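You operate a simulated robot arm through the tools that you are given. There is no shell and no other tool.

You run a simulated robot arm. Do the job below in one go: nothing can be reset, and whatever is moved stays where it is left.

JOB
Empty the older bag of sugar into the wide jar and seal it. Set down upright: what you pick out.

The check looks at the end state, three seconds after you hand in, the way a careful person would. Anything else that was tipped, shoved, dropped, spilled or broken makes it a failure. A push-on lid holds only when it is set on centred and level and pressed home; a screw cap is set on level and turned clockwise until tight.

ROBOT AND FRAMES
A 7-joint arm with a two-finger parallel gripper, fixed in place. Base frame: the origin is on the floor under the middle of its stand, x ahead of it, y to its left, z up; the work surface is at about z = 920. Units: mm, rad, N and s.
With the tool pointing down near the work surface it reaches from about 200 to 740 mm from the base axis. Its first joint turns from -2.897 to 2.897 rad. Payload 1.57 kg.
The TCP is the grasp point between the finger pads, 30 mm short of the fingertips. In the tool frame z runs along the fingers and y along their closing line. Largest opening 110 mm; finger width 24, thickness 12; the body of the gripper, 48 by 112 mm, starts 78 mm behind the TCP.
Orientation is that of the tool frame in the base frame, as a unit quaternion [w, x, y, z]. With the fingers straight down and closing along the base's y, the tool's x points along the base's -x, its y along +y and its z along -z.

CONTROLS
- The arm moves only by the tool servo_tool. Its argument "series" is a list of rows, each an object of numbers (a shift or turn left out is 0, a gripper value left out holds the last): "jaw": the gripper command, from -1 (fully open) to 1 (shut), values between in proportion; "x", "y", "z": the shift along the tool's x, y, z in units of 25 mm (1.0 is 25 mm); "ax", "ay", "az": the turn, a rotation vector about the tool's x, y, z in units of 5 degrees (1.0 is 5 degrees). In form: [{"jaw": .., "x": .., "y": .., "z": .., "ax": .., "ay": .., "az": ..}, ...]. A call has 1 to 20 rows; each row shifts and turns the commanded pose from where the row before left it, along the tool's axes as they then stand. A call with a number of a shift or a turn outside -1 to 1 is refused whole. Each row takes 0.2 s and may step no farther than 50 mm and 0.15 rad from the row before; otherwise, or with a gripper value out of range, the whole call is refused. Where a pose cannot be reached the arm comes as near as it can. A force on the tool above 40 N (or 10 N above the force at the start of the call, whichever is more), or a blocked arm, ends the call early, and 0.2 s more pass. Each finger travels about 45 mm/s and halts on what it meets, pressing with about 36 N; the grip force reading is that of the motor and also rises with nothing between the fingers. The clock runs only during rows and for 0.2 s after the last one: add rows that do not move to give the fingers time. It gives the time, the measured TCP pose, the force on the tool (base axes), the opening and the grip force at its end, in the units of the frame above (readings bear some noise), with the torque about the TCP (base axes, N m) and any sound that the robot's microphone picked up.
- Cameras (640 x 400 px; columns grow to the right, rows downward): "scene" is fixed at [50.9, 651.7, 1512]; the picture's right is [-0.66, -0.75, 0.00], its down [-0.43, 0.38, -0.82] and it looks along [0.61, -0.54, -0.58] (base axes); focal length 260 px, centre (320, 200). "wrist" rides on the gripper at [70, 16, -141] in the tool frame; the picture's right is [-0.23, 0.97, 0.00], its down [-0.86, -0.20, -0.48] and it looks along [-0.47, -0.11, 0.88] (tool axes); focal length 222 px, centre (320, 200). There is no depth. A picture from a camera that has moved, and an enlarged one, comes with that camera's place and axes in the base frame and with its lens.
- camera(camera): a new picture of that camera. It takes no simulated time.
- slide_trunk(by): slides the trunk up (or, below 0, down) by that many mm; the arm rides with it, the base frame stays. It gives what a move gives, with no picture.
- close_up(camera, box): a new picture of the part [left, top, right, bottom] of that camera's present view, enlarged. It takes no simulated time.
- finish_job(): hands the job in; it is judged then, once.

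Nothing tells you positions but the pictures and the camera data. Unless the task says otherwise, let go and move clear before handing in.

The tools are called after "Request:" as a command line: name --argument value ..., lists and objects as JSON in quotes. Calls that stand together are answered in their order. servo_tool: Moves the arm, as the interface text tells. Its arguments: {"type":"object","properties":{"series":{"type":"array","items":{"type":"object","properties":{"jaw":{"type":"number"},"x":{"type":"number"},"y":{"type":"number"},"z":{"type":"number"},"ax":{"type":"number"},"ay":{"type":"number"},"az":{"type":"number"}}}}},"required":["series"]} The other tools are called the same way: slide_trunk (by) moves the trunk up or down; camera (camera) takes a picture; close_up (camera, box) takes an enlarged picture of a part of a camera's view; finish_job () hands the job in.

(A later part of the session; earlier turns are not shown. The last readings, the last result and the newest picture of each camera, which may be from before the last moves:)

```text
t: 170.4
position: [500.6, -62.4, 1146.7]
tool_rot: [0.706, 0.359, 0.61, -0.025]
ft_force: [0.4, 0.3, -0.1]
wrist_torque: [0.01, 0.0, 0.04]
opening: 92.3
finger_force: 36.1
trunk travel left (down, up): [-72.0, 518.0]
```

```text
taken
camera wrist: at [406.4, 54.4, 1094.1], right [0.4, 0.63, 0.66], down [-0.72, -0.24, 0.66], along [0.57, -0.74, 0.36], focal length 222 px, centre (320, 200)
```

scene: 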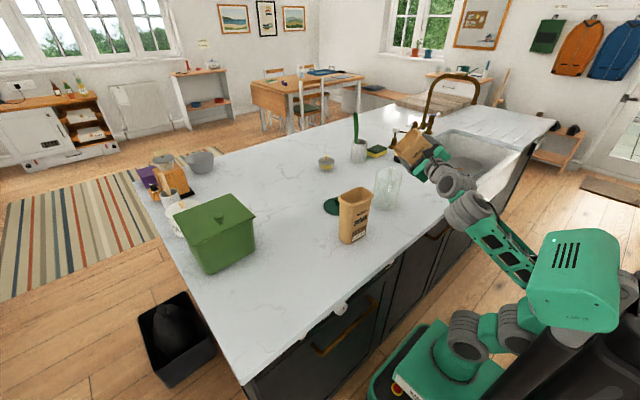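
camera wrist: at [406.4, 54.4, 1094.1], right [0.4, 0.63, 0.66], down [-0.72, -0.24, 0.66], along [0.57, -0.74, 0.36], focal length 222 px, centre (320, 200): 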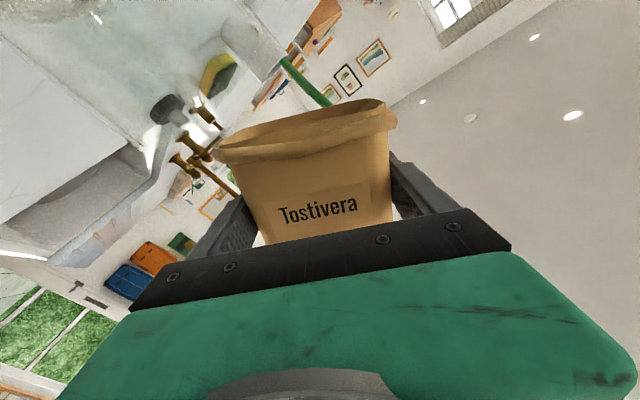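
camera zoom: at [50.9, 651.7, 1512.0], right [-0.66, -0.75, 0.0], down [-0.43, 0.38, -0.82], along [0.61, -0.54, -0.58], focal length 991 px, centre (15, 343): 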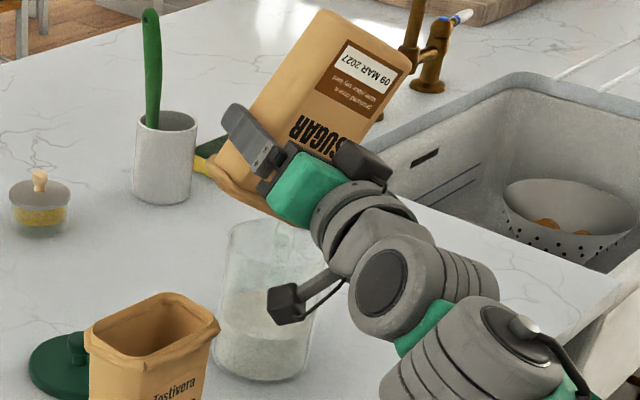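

The bag is empty and inverted, with the wrist load near zero, and the jar holds the sugar with none outside that I can see. I'll lift straight up with the trunk and then check the jar.

Request:
slide_trunk --by 150

Request:
close_up --camera "scene" --box '[350, 130, 430, 220]'

Request:
camera --camera "scene"

```text
t: 172.1
position: [499.5, -61.5, 1297.1]
tool_rot: [0.706, 0.359, 0.61, -0.024]
ft_force: [0.3, -0.7, -1.0]
wrist_torque: [0.02, -0.03, 0.0]
opening: 92.4
finger_force: 35.6
trunk travel left (down, up): [-222.0, 368.0]
```

```text
4.44 times, centred on (390, 175) of scene
camera zoom: at [50.9, 651.7, 1512.0], right [-0.66, -0.75, 0.0], down [-0.43, 0.38, -0.82], along [0.61, -0.54, -0.58], focal length 1156 px, centre (9, 311)
```

zoom: 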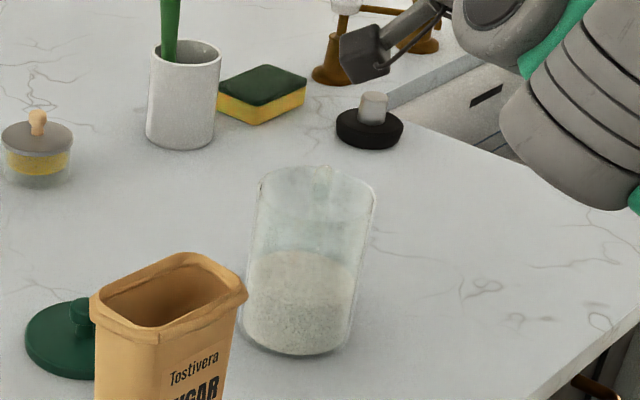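

```text
taken
```

scene: 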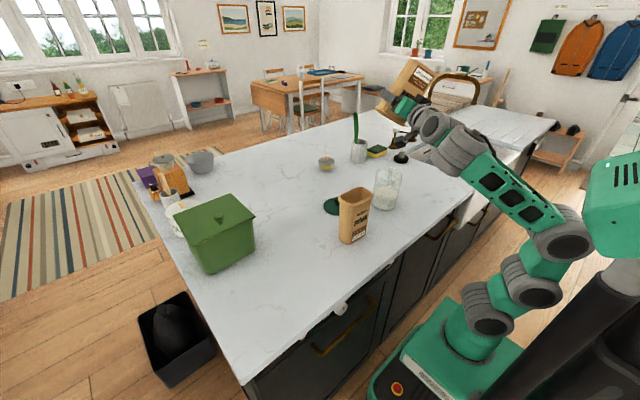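

No spill is visible around the jar. Now I'll roll the empty bag back upright in the air.

Request:
servo_tool --series '[{"jaw": 0.2, "az": 0.5}, {"az": 1}, {"az": 1}, {"az": 1}, {"az": 1}, {"az": 1}, {"az": 1}, {"az": 1}, {"az": 1}, {"az": 1}, {"az": 1}, {"az": 1}, {"az": 1}, {"az": 1}, {"az": 1}, {"az": 1}, {"az": 1}, {"az": 1}, {"az": 0.5}, {}]'

Request:
servo_tool --series '[{"jaw": 0.2, "az": 0.5}, {"az": 1}, {"az": 1}, {"az": 1}, {"az": 1}, {"az": 1}, {"az": 1}, {"az": 1}, {"az": 0.6}, {"az": 0.2}, {}]'

Request:
camera --camera "scene"

```text
t: 176.3
position: [500.9, -62.9, 1297.1]
tool_rot: [0.516, 0.685, 0.178, 0.483]
ft_force: [-0.4, -0.1, 0.1]
wrist_torque: [-0.01, -0.03, -0.02]
opening: 92.5
finger_force: 36.2
trunk travel left (down, up): [-222.0, 368.0]
```

```text
t: 178.7
position: [500.1, -63.1, 1297.0]
tool_rot: [0.312, 0.703, -0.077, 0.634]
ft_force: [-0.8, -0.7, -0.7]
wrist_torque: [-0.01, -0.01, 0.01]
opening: 92.7
finger_force: 36.2
trunk travel left (down, up): [-222.0, 368.0]
```

```text
taken
```

scene: 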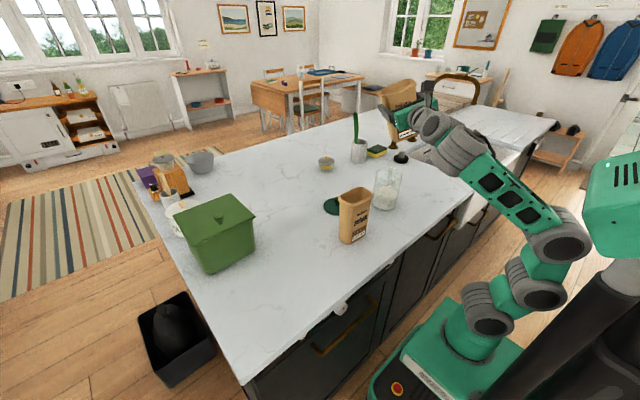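

The empty bag is nearly upright (20° roll, as in transport). I'll retrace the route back: first sideways and outward.

Request:
servo_tool --series '[{"jaw": 0.2, "x": 0.09, "y": -0.25, "z": 0.03}, {"x": 0.18, "y": -0.5, "z": 0.07}, {"x": 0.26, "y": -0.7, "z": 0.1}, {"x": 0.28, "y": -0.76, "z": 0.11}, {"x": 0.28, "y": -0.76, "z": 0.11}, {"x": 0.28, "y": -0.76, "z": 0.11}, {"x": 0.24, "y": -0.66, "z": 0.09}, {"x": 0.14, "y": -0.4, "z": 0.05}, {"x": 0.07, "y": -0.21, "z": 0.02}, {}]'

Request:
slide_trunk --by 110

Request:
servo_tool --series '[{"jaw": 0.2, "x": -0.3, "y": -0.11}, {"x": -0.6, "y": -0.22}, {"x": -0.8, "y": -0.29}, {"x": -0.9, "y": -0.33}, {"x": -0.9, "y": -0.33}, {"x": -0.7, "y": -0.25}, {"x": -0.4, "y": -0.15}, {"x": -0.2, "y": -0.07}, {}]'

```text
t: 180.9
position: [587.0, 39.8, 1297.6]
tool_rot: [0.313, 0.703, -0.078, 0.634]
ft_force: [0.4, -1.3, 0.3]
wrist_torque: [-0.03, 0.01, 0.01]
opening: 92.6
finger_force: 36.2
trunk travel left (down, up): [-222.0, 368.0]
```

```text
t: 182.3
position: [587.0, 40.4, 1407.5]
tool_rot: [0.313, 0.703, -0.077, 0.634]
ft_force: [0.1, 0.3, 0.2]
wrist_torque: [0.0, 0.0, 0.03]
opening: 92.4
finger_force: 36.0
trunk travel left (down, up): [-332.0, 258.0]
```

```text
t: 184.3
position: [586.0, 40.2, 1280.3]
tool_rot: [0.314, 0.703, -0.078, 0.633]
ft_force: [0.3, 0.2, -1.1]
wrist_torque: [-0.02, 0.01, 0.0]
opening: 92.7
finger_force: 36.0
trunk travel left (down, up): [-332.0, 258.0]
```

Right on track. Now the arc back toward the bag's original spot.

Request:
servo_tool --series '[{"jaw": 0.2, "x": 0.09, "y": -0.25, "z": -0.19, "ax": 0.15, "ay": 0.055}, {"x": 0.18, "y": -0.5, "z": -0.39, "ax": 0.3, "ay": 0.11}, {"x": 0.27, "y": -0.74, "z": -0.58, "ax": 0.451, "ay": 0.164}, {"x": 0.27, "y": -0.74, "z": -0.58, "ax": 0.451, "ay": 0.164}, {"x": 0.27, "y": -0.74, "z": -0.58, "ax": 0.451, "ay": 0.164}, {"x": 0.27, "y": -0.74, "z": -0.58, "ax": 0.451, "ay": 0.164}, {"x": 0.27, "y": -0.74, "z": -0.58, "ax": 0.451, "ay": 0.164}, {"x": 0.27, "y": -0.74, "z": -0.58, "ax": 0.451, "ay": 0.164}, {"x": 0.27, "y": -0.74, "z": -0.58, "ax": 0.451, "ay": 0.164}, {"x": 0.27, "y": -0.74, "z": -0.58, "ax": 0.451, "ay": 0.164}, {"x": 0.27, "y": -0.74, "z": -0.58, "ax": 0.451, "ay": 0.164}, {"x": 0.27, "y": -0.74, "z": -0.58, "ax": 0.451, "ay": 0.164}, {"x": 0.27, "y": -0.74, "z": -0.58, "ax": 0.451, "ay": 0.164}, {"x": 0.18, "y": -0.5, "z": -0.39, "ax": 0.3, "ay": 0.11}, {"x": 0.09, "y": -0.25, "z": -0.19, "ax": 0.15, "ay": 0.055}, {}]'

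Request:
camera --camera "scene"

```text
t: 187.7
position: [486.7, 339.5, 1279.8]
tool_rot: [0.13, 0.698, 0.114, 0.695]
ft_force: [-0.4, -0.4, -0.2]
wrist_torque: [-0.01, -0.01, 0.02]
opening: 92.6
finger_force: 36.1
trunk travel left (down, up): [-332.0, 258.0]
```

```text
taken
```

scene: 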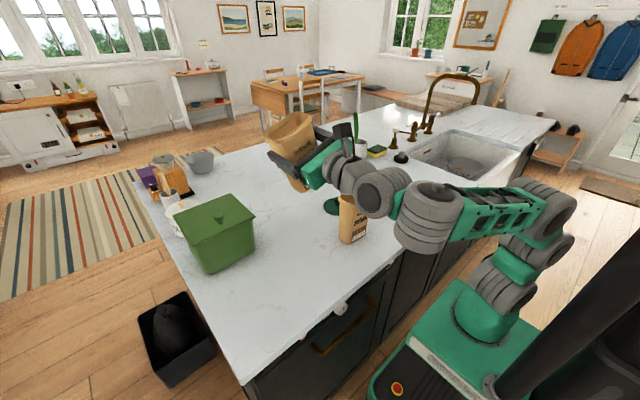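

Request:
servo_tool --series '[{"jaw": 0.2, "x": 0.06, "y": -0.16, "z": -0.2}, {"x": 0.11, "y": -0.32, "z": -0.4}, {"x": 0.11, "y": -0.32, "z": -0.4}, {"x": 0.08, "y": -0.2, "z": -0.25}, {"x": 0.03, "y": -0.08, "z": -0.09}, {"az": 0.4}, {"az": 0.8}, {"az": 0.8}, {"az": 0.8}, {"az": 0.7}, {"az": 0.3}, {"az": 0.18}, {}]'

Request:
close_up --camera "scene" --box '[230, 100, 390, 230]'

```text
t: 190.5
position: [454.8, 367.8, 1280.8]
tool_rot: [0.008, 0.707, -0.009, 0.708]
ft_force: [0.2, 0.3, 0.9]
wrist_torque: [0.01, -0.02, -0.03]
opening: 92.2
finger_force: 36.0
trunk travel left (down, up): [-332.0, 258.0]
```

```text
3.08 times, centred on (310, 165) of scene
camera zoom: at [50.9, 651.7, 1512.0], right [-0.66, -0.75, 0.0], down [-0.43, 0.38, -0.82], along [0.61, -0.54, -0.58], focal length 800 px, centre (351, 308)
```

zoom: 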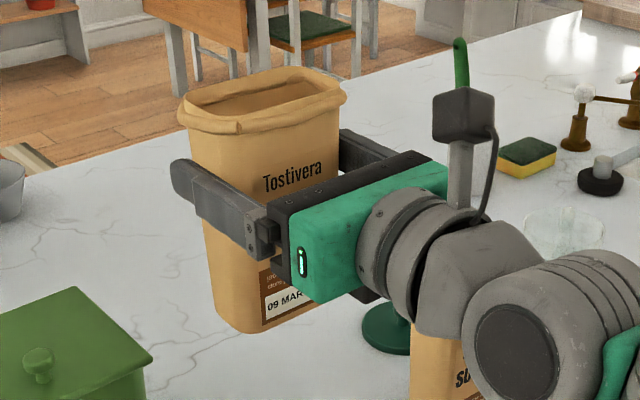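

The bag is upright again over its original spot. I'll lower it with the trunk to just above the counter.

Request:
slide_trunk --by -200

Request:
slide_trunk --by -36

Request:
close_up --camera "scene" --box '[250, 180, 410, 290]'

```text
t: 192.7
position: [455.3, 368.4, 1080.9]
tool_rot: [0.009, 0.707, -0.009, 0.707]
ft_force: [0.7, -0.4, -0.3]
wrist_torque: [0.0, 0.03, -0.02]
opening: 92.5
finger_force: 36.3
trunk travel left (down, up): [-132.0, 458.0]
```

```text
t: 193.5
position: [455.7, 367.4, 1044.6]
tool_rot: [0.01, 0.707, -0.008, 0.707]
ft_force: [-0.3, 0.0, -0.6]
wrist_torque: [0.01, -0.01, 0.02]
opening: 92.5
finger_force: 36.0
trunk travel left (down, up): [-96.0, 494.0]
```

```text
3.64 times, centred on (330, 235) of scene
camera zoom: at [50.9, 651.7, 1512.0], right [-0.66, -0.75, 0.0], down [-0.43, 0.38, -0.82], along [0.61, -0.54, -0.58], focal length 946 px, centre (284, 73)
```

zoom: 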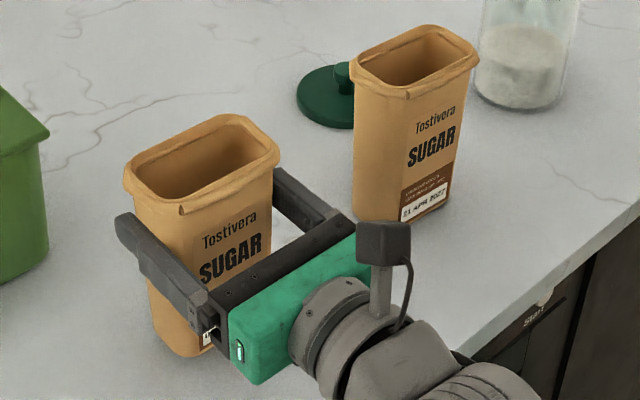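

Request:
slide_trunk --by -6

Request:
slide_trunk --by -3

Request:
slide_trunk --by -2

```text
t: 194.1
position: [454.5, 368.6, 1038.9]
tool_rot: [0.008, 0.707, -0.007, 0.707]
ft_force: [1.2, 0.3, -0.5]
wrist_torque: [0.03, -0.03, 0.02]
opening: 92.5
finger_force: 36.2
trunk travel left (down, up): [-90.0, 500.0]
```

```text
t: 194.6
position: [454.7, 368.1, 1036.3]
tool_rot: [0.01, 0.707, -0.008, 0.707]
ft_force: [0.9, -0.1, 0.3]
wrist_torque: [-0.02, -0.01, -0.02]
opening: 92.4
finger_force: 35.8
trunk travel left (down, up): [-87.0, 503.0]
```

```text
t: 195.1
position: [454.4, 368.8, 1033.2]
tool_rot: [0.01, 0.707, -0.009, 0.707]
ft_force: [0.3, 0.4, -1.9]
wrist_torque: [0.0, -0.03, -0.01]
opening: 92.2
finger_force: 35.8
trunk travel left (down, up): [-85.0, 505.0]
```

Request:
slide_trunk --by -1.5

Request:
slide_trunk --by -1.5

Request:
close_up --camera "scene" --box '[265, 205, 345, 290]'

```text
t: 195.6
position: [453.7, 368.8, 1034.3]
tool_rot: [0.009, 0.706, -0.01, 0.708]
ft_force: [1.3, 0.7, 5.6]
wrist_torque: [0.05, -0.17, -0.03]
opening: 92.3
finger_force: 36.0
trunk travel left (down, up): [-84.0, 506.0]
```

```text
t: 196.1
position: [454.2, 366.8, 1033.4]
tool_rot: [0.007, 0.706, -0.009, 0.708]
ft_force: [3.2, 3.5, 18.4]
wrist_torque: [-0.12, -0.22, 0.07]
opening: 92.5
finger_force: 36.5
trunk travel left (down, up): [-82.0, 508.0]
```

```text
4.71 times, centred on (305, 248) of scene
camera zoom: at [50.9, 651.7, 1512.0], right [-0.66, -0.75, 0.0], down [-0.43, 0.38, -0.82], along [0.61, -0.54, -0.58], focal length 1224 px, centre (391, -24)
```

zoom: 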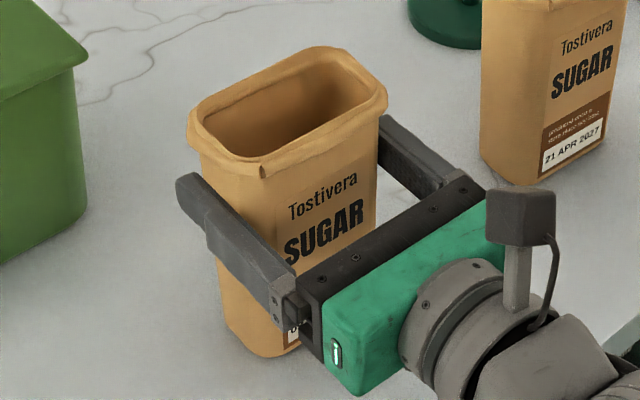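

The bag is down firmly (18 N). I'll relieve the preload slightly and then open the fingers slowly.

Request:
slide_trunk --by 1.2

Request:
servo_tool --series '[{"jaw": -0.75}, {"jaw": -0.85}, {"jaw": -0.95}, {"jaw": -1}, {}, {}]'

Request:
close_up --camera "scene" --box '[265, 205, 345, 290]'

```text
t: 196.6
position: [454.6, 366.7, 1033.5]
tool_rot: [0.008, 0.706, -0.009, 0.708]
ft_force: [1.8, 3.3, 17.7]
wrist_torque: [0.1, -0.18, 0.03]
opening: 92.6
finger_force: 35.9
trunk travel left (down, up): [-84.0, 506.0]
```

```text
t: 198.0
position: [454.7, 368.1, 1031.7]
tool_rot: [0.01, 0.707, -0.009, 0.707]
ft_force: [0.0, 0.1, -0.2]
wrist_torque: [-0.04, 0.0, 0.02]
opening: 109.7
finger_force: 0.0
trunk travel left (down, up): [-84.0, 506.0]
```

```text
4.71 times, centred on (305, 248) of scene
camera zoom: at [50.9, 651.7, 1512.0], right [-0.66, -0.75, 0.0], down [-0.43, 0.38, -0.82], along [0.61, -0.54, -0.58], focal length 1224 px, centre (391, -24)
```

zoom: 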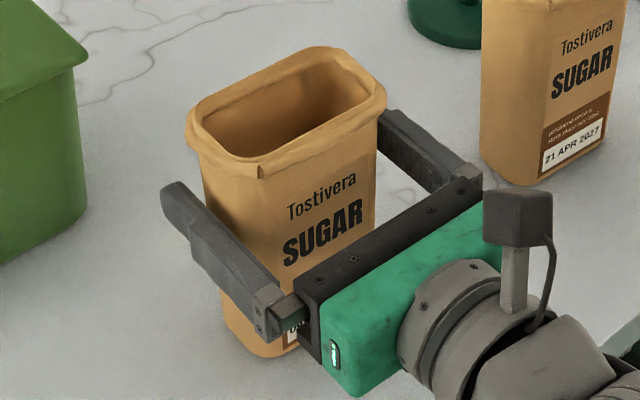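

Released, and the bag stands upright. The gaps to the collar look slightly uneven, so I'll shift 2 mm in +y to centre before rising straight up.

Request:
servo_tool --series '[{"jaw": -1, "y": -0.04}, {"y": -0.05}, {}]'

Request:
slide_trunk --by 25

Request:
close_up --camera "scene" --box '[265, 195, 345, 290]'

```text
t: 198.8
position: [454.9, 369.6, 1031.6]
tool_rot: [0.009, 0.708, -0.007, 0.707]
ft_force: [-0.4, 0.3, 0.5]
wrist_torque: [0.02, -0.02, -0.02]
opening: 110.0
finger_force: 0.1
trunk travel left (down, up): [-84.0, 506.0]
```

```text
t: 199.5
position: [455.3, 370.0, 1057.0]
tool_rot: [0.01, 0.708, -0.008, 0.706]
ft_force: [0.2, -0.7, 0.0]
wrist_torque: [-0.03, 0.04, 0.01]
opening: 110.1
finger_force: 0.1
trunk travel left (down, up): [-109.0, 481.0]
```

```text
4.21 times, centred on (305, 242) of scene
camera zoom: at [50.9, 651.7, 1512.0], right [-0.66, -0.75, 0.0], down [-0.43, 0.38, -0.82], along [0.61, -0.54, -0.58], focal length 1095 px, centre (383, 21)
```

zoom: 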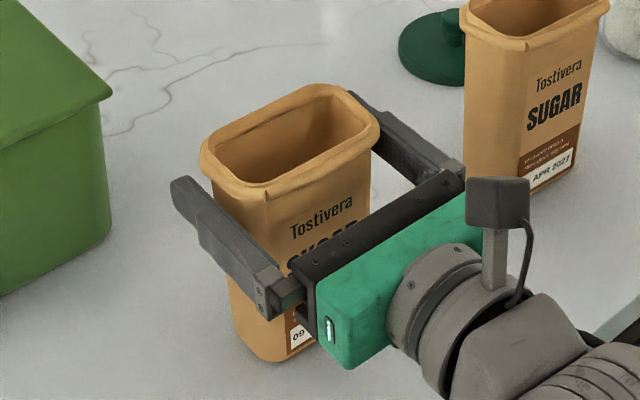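

Request:
slide_trunk --by 20

Request:
slide_trunk --by 60

Request:
camera --camera "scene"

Request:
close_up --camera "scene" --box '[265, 195, 345, 290]'

```text
t: 200.2
position: [455.3, 369.7, 1076.6]
tool_rot: [0.009, 0.707, -0.008, 0.707]
ft_force: [-1.0, -0.4, -0.1]
wrist_torque: [0.01, 0.02, 0.03]
opening: 109.9
finger_force: 0.0
trunk travel left (down, up): [-129.0, 461.0]
```

```text
t: 201.2
position: [455.8, 369.1, 1135.5]
tool_rot: [0.009, 0.707, -0.007, 0.707]
ft_force: [-0.1, 0.6, 0.3]
wrist_torque: [-0.02, -0.05, -0.01]
opening: 110.0
finger_force: 0.1
trunk travel left (down, up): [-189.0, 401.0]
```

```text
taken
```

scene: 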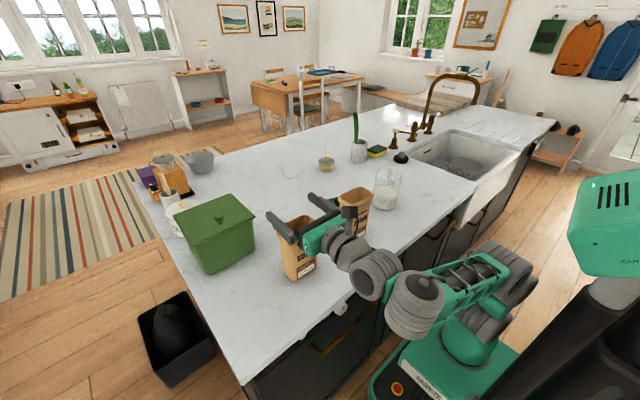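

```text
4.21 times, centred on (305, 242) of scene
camera zoom: at [50.9, 651.7, 1512.0], right [-0.66, -0.75, 0.0], down [-0.43, 0.38, -0.82], along [0.61, -0.54, -0.58], focal length 1095 px, centre (383, 21)
```

zoom: 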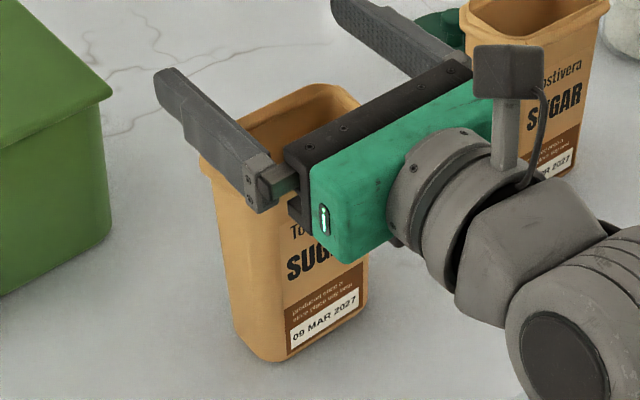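

The emptied bag stands upright on its own. Next is the lid: I'll rise with the trunk and roll the wrist a quarter turn, which keeps the last joint mid-range for the later tool-down work.

Request:
slide_trunk --by 150

Request:
servo_tool --series '[{"jaw": -1, "az": -0.5}, {"az": -1}, {"az": -1}, {"az": -1}, {"az": -1}, {"az": -1}, {"az": -1}, {"az": -1}, {"az": -1}, {"az": -1}, {"az": -1}, {"az": -1}, {"az": -1}, {"az": -1}, {"az": -1}, {"az": -1}, {"az": -1}, {"az": -1}, {"az": -0.5}, {}]'

Request:
camera --camera "wrist"

```text
t: 203.0
position: [455.7, 369.6, 1286.4]
tool_rot: [0.009, 0.707, -0.008, 0.707]
ft_force: [0.4, 0.1, 1.0]
wrist_torque: [0.01, -0.03, 0.0]
opening: 109.9
finger_force: 0.0
trunk travel left (down, up): [-339.0, 251.0]
```

```text
t: 207.2
position: [455.3, 369.7, 1286.8]
tool_rot: [0.506, 0.505, 0.495, 0.494]
ft_force: [-0.5, 0.4, -1.1]
wrist_torque: [0.02, 0.0, 0.02]
opening: 110.1
finger_force: 0.0
trunk travel left (down, up): [-339.0, 251.0]
```

```text
taken
camera wrist: at [315.7, 443.6, 1302.9], right [0.0, -0.23, 0.97], down [-0.5, -0.84, -0.2], along [0.87, -0.49, -0.11], focal length 222 px, centre (320, 200)
```

wrist: 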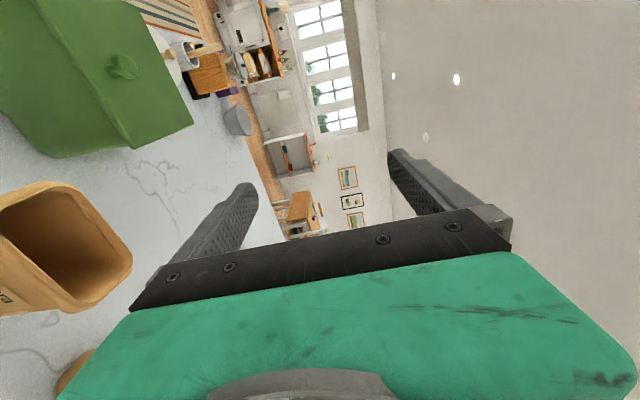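

I can see into the emptied bag from here; I'll zoom in to confirm it's empty.

Request:
close_up --camera "wrist" --box '[0, 170, 140, 320]'

Request:
servo_tool --series '[{"jaw": -1, "x": -0.25, "z": 0.2, "ay": -0.16}, {"x": -0.5, "z": 0.41, "ay": -0.32}, {"x": -0.76, "z": 0.62, "ay": -0.48}, {"x": -0.76, "z": 0.62, "ay": -0.48}, {"x": -0.76, "z": 0.62, "ay": -0.48}, {"x": -0.76, "z": 0.62, "ay": -0.48}, {"x": -0.76, "z": 0.62, "ay": -0.48}, {"x": -0.76, "z": 0.62, "ay": -0.48}, {"x": -0.76, "z": 0.62, "ay": -0.48}, {"x": -0.76, "z": 0.62, "ay": -0.48}, {"x": -0.76, "z": 0.62, "ay": -0.48}, {"x": -0.76, "z": 0.62, "ay": -0.48}, {"x": -0.76, "z": 0.62, "ay": -0.48}, {"x": -0.76, "z": 0.62, "ay": -0.48}, {"x": -0.5, "z": 0.41, "ay": -0.32}, {"x": -0.25, "z": 0.2, "ay": -0.16}, {}]'

Request:
camera --camera "scene"

```text
2.67 times, centred on (70, 245) of wrist
camera zoom: at [315.7, 443.6, 1302.9], right [0.0, -0.23, 0.97], down [-0.5, -0.84, -0.2], along [0.87, -0.49, -0.11], focal length 592 px, centre (987, 80)
```

zoom: 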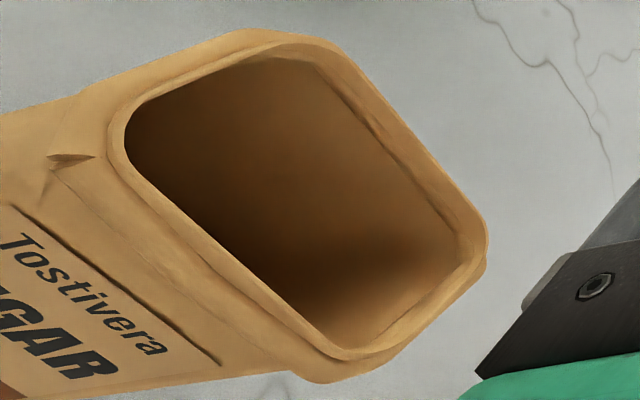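

```text
t: 210.8
position: [582.5, 56.7, 1286.3]
tool_rot: [0.628, 0.626, 0.327, 0.326]
ft_force: [-0.1, 0.1, -0.7]
wrist_torque: [0.0, 0.0, 0.02]
opening: 109.9
finger_force: 0.1
trunk travel left (down, up): [-339.0, 251.0]
```

```text
taken
```

scene: 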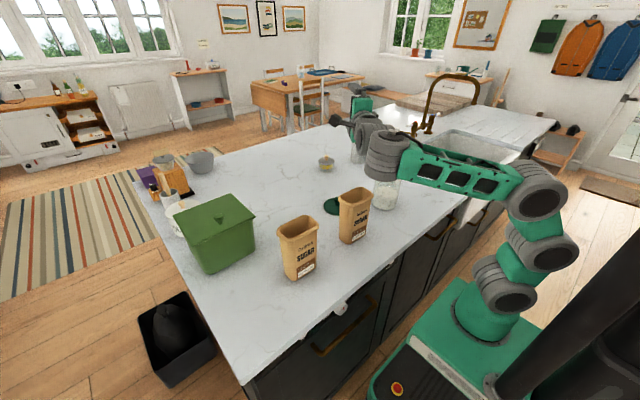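

The bag is indeed empty inside. Now I'll raise the trunk and pitch the tool down by rotating about the wrist, a few degrees first to verify direction.

Request:
slide_trunk --by 150

Request:
servo_tool --series '[{"jaw": -1, "ax": 0.5, "y": -0.42}, {"ax": 1, "y": -0.84}, {"ax": 1, "y": -0.84}, {"ax": 0.5, "y": -0.42}, {}]'

```text
t: 212.5
position: [582.0, 58.4, 1435.5]
tool_rot: [0.627, 0.626, 0.328, 0.327]
ft_force: [0.0, -0.1, 0.1]
wrist_torque: [0.0, -0.02, -0.02]
opening: 110.0
finger_force: 0.1
trunk travel left (down, up): [-489.0, 101.0]
```

```text
t: 213.7
position: [577.3, 61.2, 1373.2]
tool_rot: [0.54, 0.703, 0.367, 0.281]
ft_force: [0.6, 0.3, 0.7]
wrist_torque: [0.0, -0.01, 0.02]
opening: 110.0
finger_force: 0.1
trunk travel left (down, up): [-489.0, 101.0]
```

Request:
servo_tool --series '[{"jaw": -1, "ax": 0.5, "y": -0.42}, {"ax": 1, "y": -0.84}, {"ax": 1, "y": -0.84}, {"ax": 1, "y": -0.84}, {"ax": 1, "y": -0.84}, {"ax": 1, "y": -0.84}, {"ax": 1, "y": -0.84}, {"ax": 1, "y": -0.84}, {"ax": 1, "y": -0.84}, {"ax": 1, "y": -0.84}, {"ax": 0.5, "y": -0.42}, {}]'

Request:
camera --camera "scene"

```text
t: 216.3
position: [473.9, 132.5, 1212.6]
tool_rot: [0.191, 0.866, 0.452, 0.1]
ft_force: [-0.3, -0.6, -0.2]
wrist_torque: [-0.02, 0.0, 0.05]
opening: 109.9
finger_force: 0.1
trunk travel left (down, up): [-489.0, 101.0]
```

```text
taken
```

scene: 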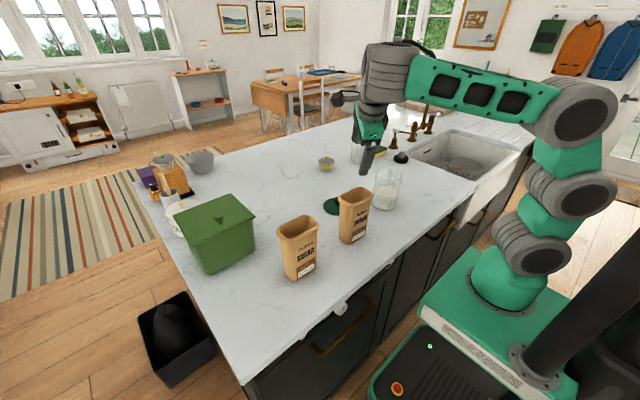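

Request:
servo_tool --series '[{"jaw": -1, "ax": 0.5}, {"ax": 1}, {"ax": 1}, {"ax": 1}, {"ax": 1}, {"ax": 0.5}, {}]'

Request:
camera --camera "wrist"

```text
t: 217.9
position: [455.6, 117.8, 1181.6]
tool_rot: [-0.001, 0.887, 0.463, -0.002]
ft_force: [0.3, 0.6, 1.3]
wrist_torque: [0.01, 0.04, 0.01]
opening: 110.0
finger_force: 0.1
out of reach, approached as far as the arm can: row 3, 4, 5
trunk travel left (down, up): [-489.0, 101.0]
```

```text
taken
camera wrist: at [508.1, 166.5, 1322.2], right [0.67, -0.74, 0.0], down [-0.65, -0.59, 0.48], along [-0.36, -0.32, -0.88], focal length 222 px, centre (320, 200)
```

wrist: 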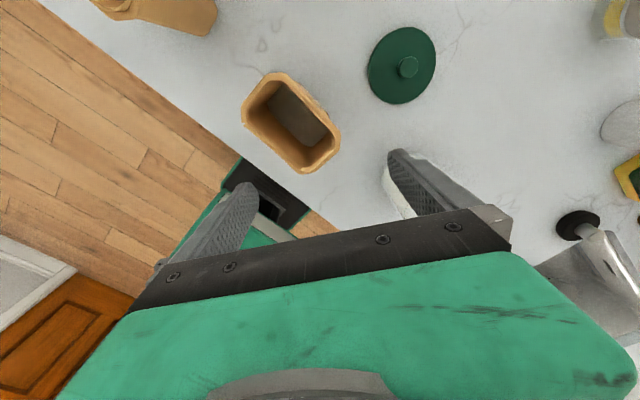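

The tool now points straight down, and the lid is visible at about (602, 84). I'll move over to it, keeping clear of the other bag, with the jaws part-closed to 60 mm.

Request:
servo_tool --series '[{"jaw": -0.09, "x": 0.14, "y": 0.35, "z": 0.1}, {"x": 0.28, "y": 0.7, "z": 0.2}, {"x": 0.28, "y": 0.7, "z": 0.35}, {"x": 0.28, "y": 0.7, "z": 0.5}, {"x": 0.28, "y": 0.7, "z": 0.5}, {"x": 0.28, "y": 0.7, "z": 0.5}, {"x": 0.28, "y": 0.7, "z": 0.5}, {"x": 0.28, "y": 0.7, "z": 0.4}, {"x": 0.14, "y": 0.35, "z": 0.2}, {}]'

Request:
camera --camera "wrist"

Request:
camera --camera "scene"

```text
t: 220.1
position: [603.2, 84.7, 1098.6]
tool_rot: [0.001, 0.886, 0.463, -0.001]
ft_force: [0.2, 1.1, -0.5]
wrist_torque: [-0.02, -0.03, 0.01]
opening: 59.8
finger_force: 0.0
trunk travel left (down, up): [-489.0, 101.0]
```

```text
taken
camera wrist: at [655.8, 132.6, 1240.5], right [0.67, -0.74, 0.0], down [-0.65, -0.59, 0.48], along [-0.36, -0.32, -0.88], focal length 222 px, centre (320, 200)
```

wrist: 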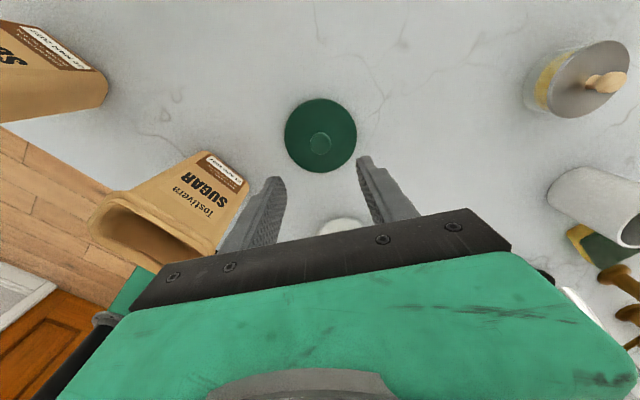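

```text
taken
```

scene: 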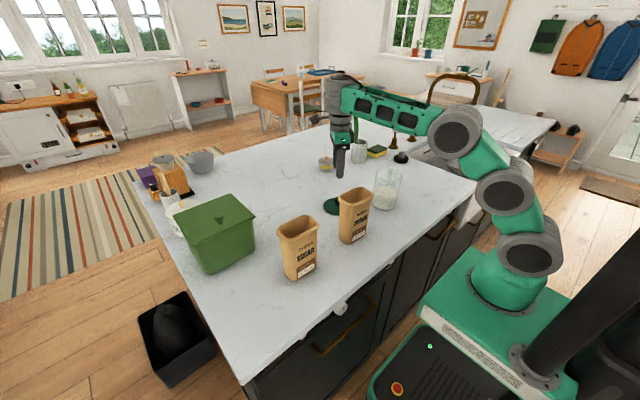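

Request:
close_up --camera "wrist" --box '[270, 90, 370, 190]'

```text
4.00 times, centred on (320, 140) of wrist
camera zoom: at [655.8, 132.6, 1240.5], right [0.67, -0.74, 0.0], down [-0.65, -0.59, 0.48], along [-0.36, -0.32, -0.88], focal length 888 px, centre (320, 440)
```

zoom: 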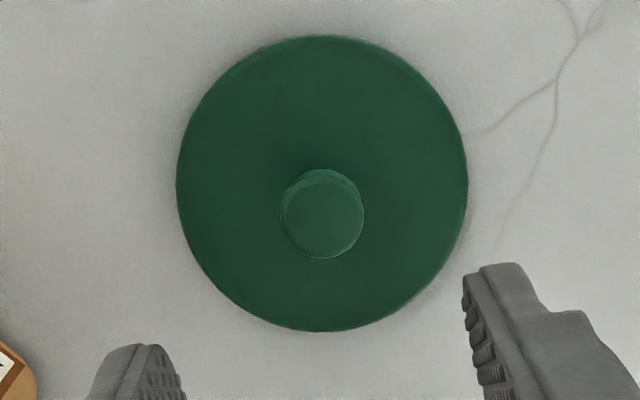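

Aligned within about 1 mm. I'll trim and descend with the trunk around the knob.

Request:
servo_tool --series '[{"jaw": -0.09, "y": 0.04, "x": -0.04}, {}]'

Request:
slide_trunk --by -110

Request:
close_up --camera "wrist" --box '[250, 90, 390, 220]'

Request:
camera --camera "scene"

```text
t: 220.7
position: [603.0, 82.3, 1099.1]
tool_rot: [0.001, 0.886, 0.463, 0.0]
ft_force: [-0.4, 1.0, 0.6]
wrist_torque: [0.01, -0.01, 0.01]
opening: 60.0
finger_force: 0.0
trunk travel left (down, up): [-489.0, 101.0]
```

```text
t: 222.1
position: [602.7, 81.7, 988.6]
tool_rot: [0.0, 0.887, 0.463, -0.001]
ft_force: [0.0, 1.0, -0.1]
wrist_torque: [-0.04, 0.02, 0.0]
opening: 60.0
finger_force: 0.0
trunk travel left (down, up): [-379.0, 211.0]
```

```text
3.08 times, centred on (320, 155) of wrist
camera zoom: at [655.8, 131.0, 1130.7], right [0.67, -0.74, 0.0], down [-0.65, -0.59, 0.48], along [-0.36, -0.32, -0.88], focal length 684 px, centre (320, 338)
```

zoom: 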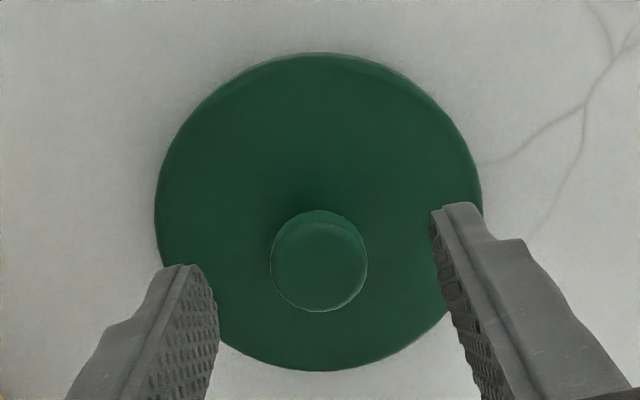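

```text
taken
```

scene: 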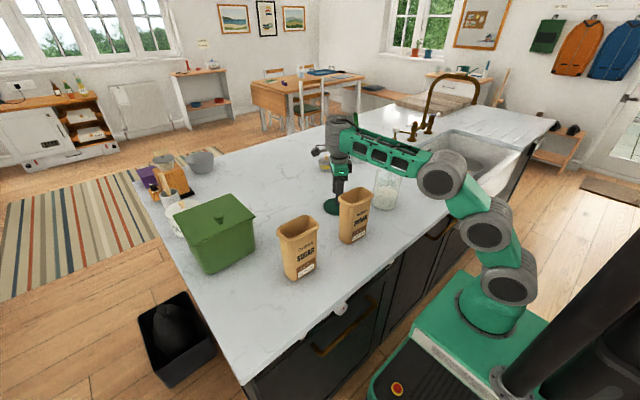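

Centred on the knob, and the forearm is clear of the jar. Final descent and grip.

Request:
slide_trunk --by -24

Request:
slide_trunk --by -2.5

Request:
servo_tool --series '[{"jaw": 0.1}, {"jaw": 0.3}, {"jaw": 0.5}, {"jaw": 1}, {}, {}, {}]'

Request:
close_up --camera "wrist" --box '[250, 90, 390, 220]'

```text
t: 222.8
position: [602.2, 82.5, 965.1]
tool_rot: [0.0, 0.887, 0.462, -0.001]
ft_force: [0.0, 0.1, -0.3]
wrist_torque: [-0.01, -0.01, 0.0]
opening: 59.9
finger_force: 0.1
trunk travel left (down, up): [-355.0, 235.0]
```

```text
t: 223.3
position: [603.2, 81.8, 963.4]
tool_rot: [0.001, 0.887, 0.462, -0.001]
ft_force: [-0.3, -0.2, -0.4]
wrist_torque: [0.0, 0.0, 0.0]
opening: 60.0
finger_force: 0.1
trunk travel left (down, up): [-352.0, 238.0]
```

```text
t: 224.9
position: [602.9, 82.0, 961.6]
tool_rot: [0.001, 0.886, 0.463, -0.001]
ft_force: [-0.7, 0.6, 0.5]
wrist_torque: [-0.04, -0.01, -0.01]
opening: 25.1
finger_force: 35.5
trunk travel left (down, up): [-352.0, 238.0]
```

```text
3.08 times, centred on (320, 155) of wrist
camera zoom: at [655.8, 131.1, 1104.1], right [0.67, -0.74, 0.0], down [-0.65, -0.59, 0.48], along [-0.36, -0.32, -0.88], focal length 684 px, centre (320, 338)
```

zoom: 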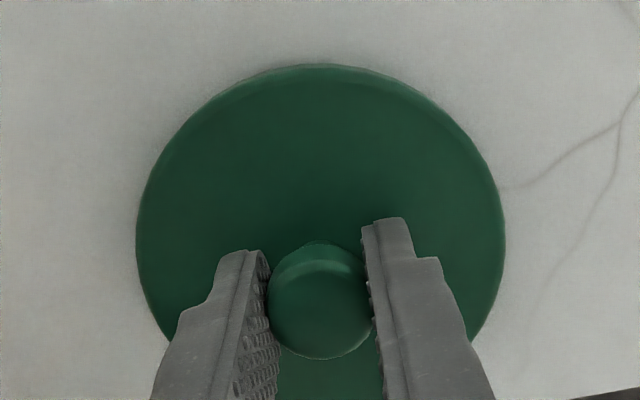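

The lid is gripped again (25.1 mm), the same way as before. I'll lift it with the trunk, well above jar height.

Request:
slide_trunk --by 190

Request:
servo_tool --series '[{"jaw": 1, "x": -0.3}, {"x": -0.6}, {"x": -0.75}, {"x": -0.75}, {"x": -0.75}, {"x": -0.75}, {"x": -0.75}, {"x": -0.6}, {"x": -0.3}, {"x": -0.1}, {}]'

Request:
camera --camera "wrist"

Request:
close_up --camera "scene" --box '[320, 90, 440, 220]'

```text
t: 227.0
position: [603.4, 83.3, 1152.8]
tool_rot: [0.001, 0.886, 0.463, -0.001]
ft_force: [-0.4, -0.1, -0.4]
wrist_torque: [-0.01, -0.01, -0.01]
opening: 25.0
finger_force: 35.7
trunk travel left (down, up): [-542.0, 48.0]
```

```text
t: 229.4
position: [520.6, -34.2, 1153.1]
tool_rot: [0.001, 0.887, 0.462, -0.001]
ft_force: [-0.5, -0.3, -0.7]
wrist_torque: [0.0, 0.01, -0.02]
opening: 24.9
finger_force: 35.8
trunk travel left (down, up): [-542.0, 48.0]
```

```text
taken
camera wrist: at [574.5, 15.1, 1294.8], right [0.67, -0.74, 0.0], down [-0.65, -0.59, 0.48], along [-0.36, -0.32, -0.88], focal length 222 px, centre (320, 200)
```

wrist: 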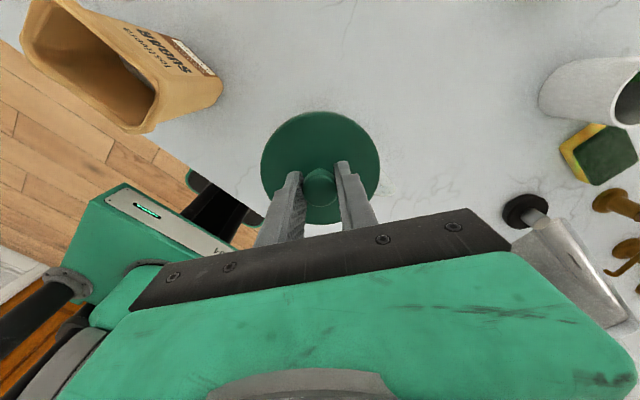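

```text
3.08 times, centred on (380, 155) of scene
camera zoom: at [50.9, 651.7, 1512.0], right [-0.66, -0.75, 0.0], down [-0.43, 0.38, -0.82], along [0.61, -0.54, -0.58], focal length 800 px, centre (135, 338)
```

zoom: 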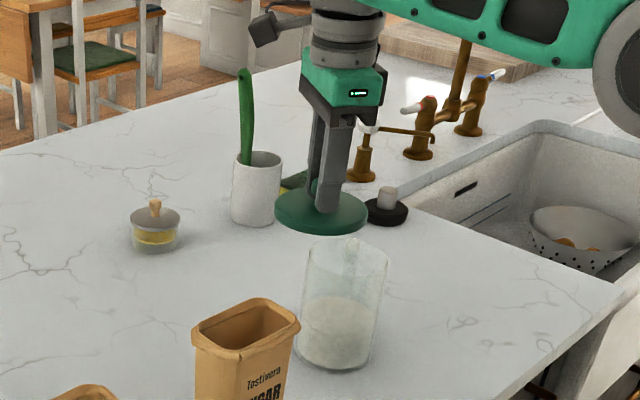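

The lid is level and near the jar. I'll shift the last 40 mm to the computed centre (500, -69.5), staying above the rim, and compare lid and jar alignment in the scene view.

Request:
servo_tool --series '[{"jaw": 1, "x": -0.3, "y": 0.03}, {"x": -0.5, "y": 0.04}, {"x": -0.5, "y": 0.04}, {"x": -0.25, "y": 0.02}, {"x": -0.08}, {}]'

Request:
close_up --camera "scene" --box '[350, 120, 430, 220]'

Request:
close_up --camera "wrist" --box '[230, 80, 410, 240]'

```text
t: 230.8
position: [501.1, -69.0, 1152.6]
tool_rot: [0.0, 0.887, 0.462, -0.001]
ft_force: [-0.6, -0.7, 0.3]
wrist_torque: [-0.01, 0.03, -0.01]
opening: 24.9
finger_force: 35.5
trunk travel left (down, up): [-542.0, 48.0]
```

```text
4.00 times, centred on (390, 170) of scene
camera zoom: at [50.9, 651.7, 1512.0], right [-0.66, -0.75, 0.0], down [-0.43, 0.38, -0.82], along [0.61, -0.54, -0.58], focal length 1040 px, centre (40, 320)
```

zoom: 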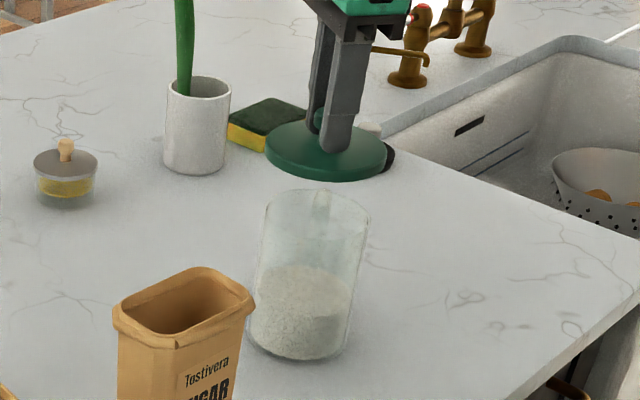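

```text
2.50 times, centred on (320, 160) of wrist
camera zoom: at [554.6, -20.3, 1294.4], right [0.67, -0.74, 0.0], down [-0.65, -0.59, 0.48], along [-0.36, -0.32, -0.88], focal length 555 px, centre (320, 300)
```

zoom: 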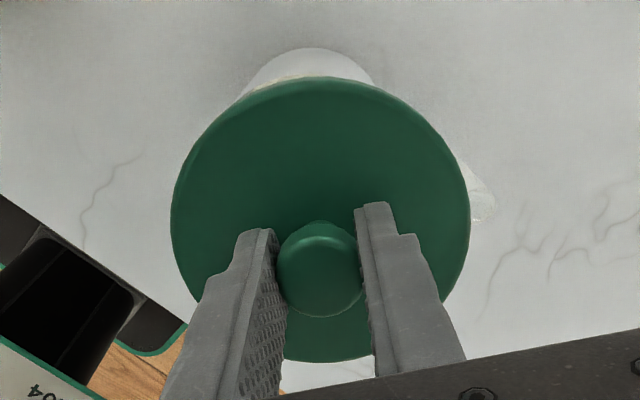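

I'll zoom in on the visible part of the jar beyond the lid, and on the lid itself, to measure the jar's centre precisely.

Request:
close_up --camera "wrist" --box '[270, 85, 370, 135]'

Request:
close_up --camera "scene" --box '[370, 140, 420, 215]'

```text
6.40 times, centred on (320, 110) of wrist
camera zoom: at [554.6, -20.3, 1294.4], right [0.67, -0.74, 0.0], down [-0.65, -0.59, 0.48], along [-0.36, -0.32, -0.88], focal length 1422 px, centre (320, 776)
```

zoom: 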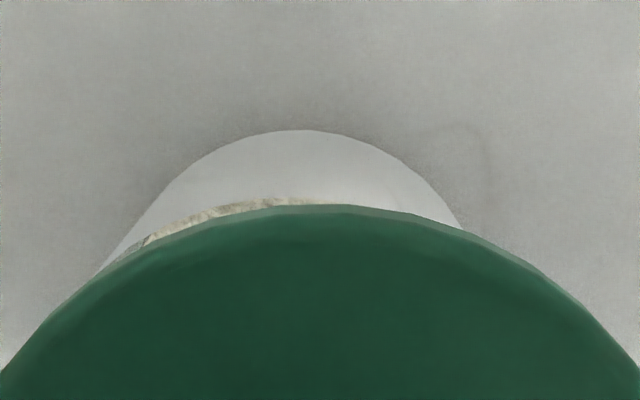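

```text
5.33 times, centred on (395, 178) of scene
camera zoom: at [50.9, 651.7, 1512.0], right [-0.66, -0.75, 0.0], down [-0.43, 0.38, -0.82], along [0.61, -0.54, -0.58], focal length 1387 px, centre (-80, 320)
```

zoom: 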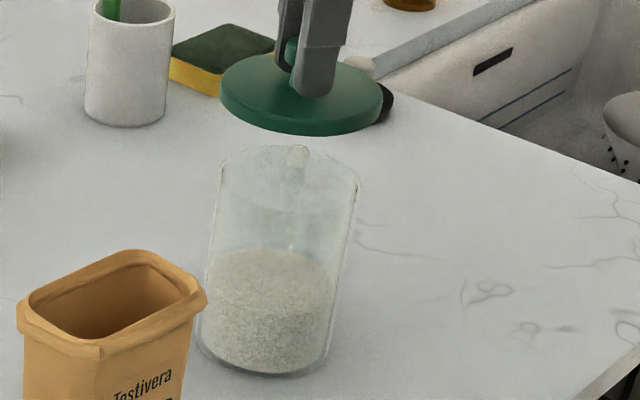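

From the same camera view, the jar's axis comes out about 4 mm off from the lid's centre, toward (497.5, -67). I'll re-read the pose, correct to (498.2, -67.1), and measure again.

Request:
servo_tool --series '[{"jaw": 1, "x": 0.0, "y": -0.13}, {}, {}]'

Request:
close_up --camera "wrist" --box '[270, 85, 370, 135]'

Request:
close_up --camera "wrist" --box '[250, 85, 390, 225]'

```text
t: 231.6
position: [498.1, -69.4, 1153.1]
tool_rot: [0.0, 0.887, 0.462, -0.001]
ft_force: [0.5, -0.4, -0.7]
wrist_torque: [-0.02, 0.02, 0.01]
opening: 24.6
finger_force: 36.1
trunk travel left (down, up): [-542.0, 48.0]
```

```text
6.40 times, centred on (320, 110) of wrist
camera zoom: at [551.7, -18.4, 1294.6], right [0.67, -0.74, 0.0], down [-0.65, -0.59, 0.48], along [-0.36, -0.32, -0.88], focal length 1422 px, centre (320, 776)
```

zoom: 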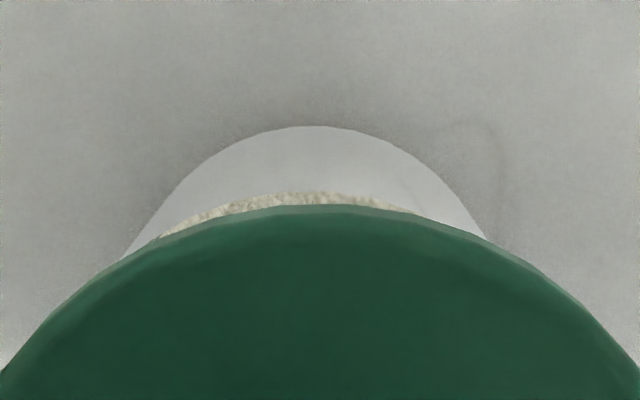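

```text
2.86 times, centred on (320, 155) of wrist
camera zoom: at [551.7, -18.4, 1294.6], right [0.67, -0.74, 0.0], down [-0.65, -0.59, 0.48], along [-0.36, -0.32, -0.88], focal length 635 px, centre (320, 329)
```

zoom: 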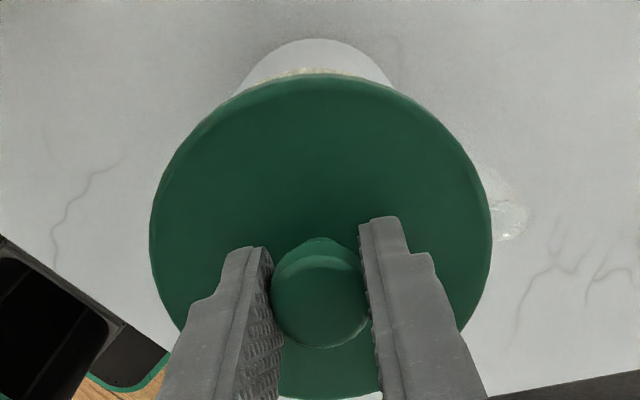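

The two measurements differ by a few mm along one axis, and the scene camera sees that axis side-on. I'll take high-zoom views of the lid and jar edges to settle it.

Request:
close_up --camera "scene" --box '[370, 145, 420, 176]'

Request:
close_up --camera "scene" --box '[370, 160, 420, 191]'

Request:
close_up --camera "scene" --box '[365, 182, 415, 213]'

```text
12.80 times, centred on (395, 160) of scene
camera zoom: at [50.9, 651.7, 1512.0], right [-0.66, -0.75, 0.0], down [-0.43, 0.38, -0.82], along [0.61, -0.54, -0.58], focal length 3329 px, centre (-640, 706)
```

zoom: 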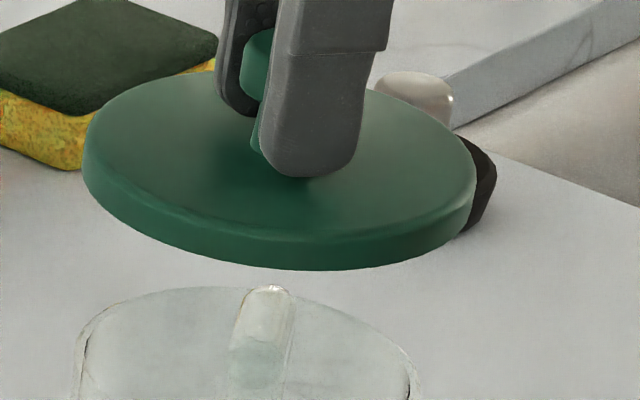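

```text
12.80 times, centred on (395, 176) of scene
camera zoom: at [50.9, 651.7, 1512.0], right [-0.66, -0.75, 0.0], down [-0.43, 0.38, -0.82], along [0.61, -0.54, -0.58], focal length 3329 px, centre (-640, 514)
```

zoom: 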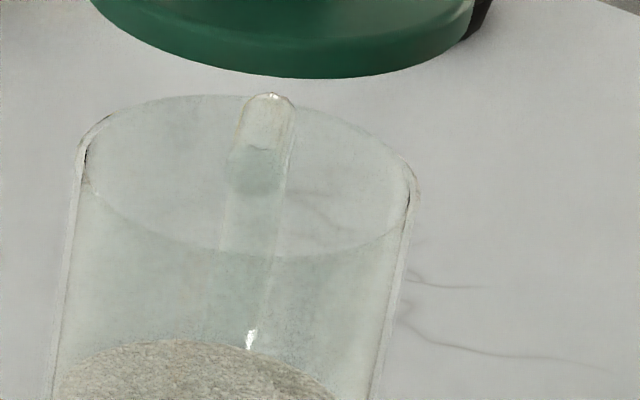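

```text
12.80 times, centred on (390, 198) of scene
camera zoom: at [50.9, 651.7, 1512.0], right [-0.66, -0.75, 0.0], down [-0.43, 0.38, -0.82], along [0.61, -0.54, -0.58], focal length 3329 px, centre (-576, 232)
```

zoom: 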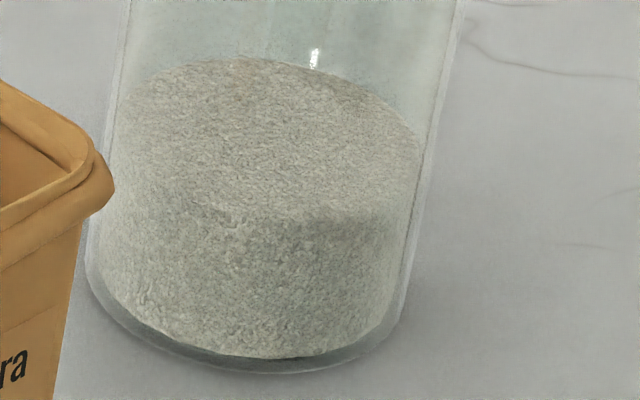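

The high zoom shows the lid centred on the jar axis to within about 1 mm along the image, and about 1 mm off across it. I'll trim that, lower by trunk to about 20 mm above the rim, and recheck.

Request:
servo_tool --series '[{"jaw": 1, "y": -0.03}, {}]'

Request:
slide_trunk --by -35

Request:
close_up --camera "scene" --box '[370, 150, 420, 181]'

Request:
close_up --camera "wrist" --box '[270, 75, 370, 125]'

```text
t: 232.2
position: [497.1, -67.4, 1153.3]
tool_rot: [0.001, 0.886, 0.463, 0.0]
ft_force: [0.2, 0.7, -0.7]
wrist_torque: [0.03, -0.01, -0.02]
opening: 24.7
finger_force: 35.8
trunk travel left (down, up): [-542.0, 48.0]
```

```text
t: 233.0
position: [498.3, -67.5, 1118.1]
tool_rot: [0.001, 0.887, 0.463, -0.001]
ft_force: [0.6, 0.6, -0.1]
wrist_torque: [0.02, 0.01, 0.01]
opening: 24.9
finger_force: 35.9
trunk travel left (down, up): [-507.0, 83.0]
```

```text
12.80 times, centred on (395, 166) of scene
camera zoom: at [50.9, 651.7, 1512.0], right [-0.66, -0.75, 0.0], down [-0.43, 0.38, -0.82], along [0.61, -0.54, -0.58], focal length 3329 px, centre (-640, 642)
```

zoom: 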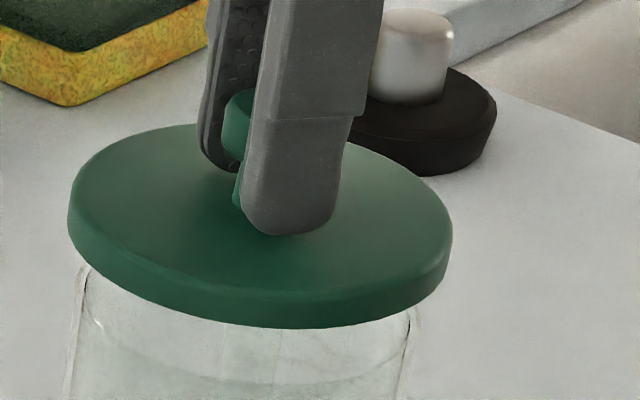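

```text
6.40 times, centred on (320, 100) of wrist
camera zoom: at [550.9, -18.0, 1259.3], right [0.67, -0.74, 0.0], down [-0.65, -0.59, 0.48], along [-0.36, -0.32, -0.88], focal length 1422 px, centre (320, 840)
```

zoom: 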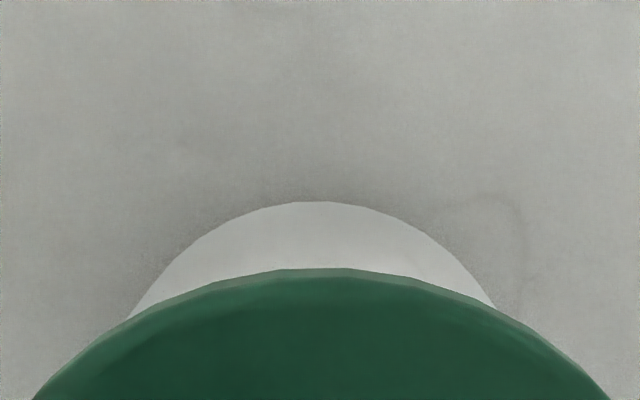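

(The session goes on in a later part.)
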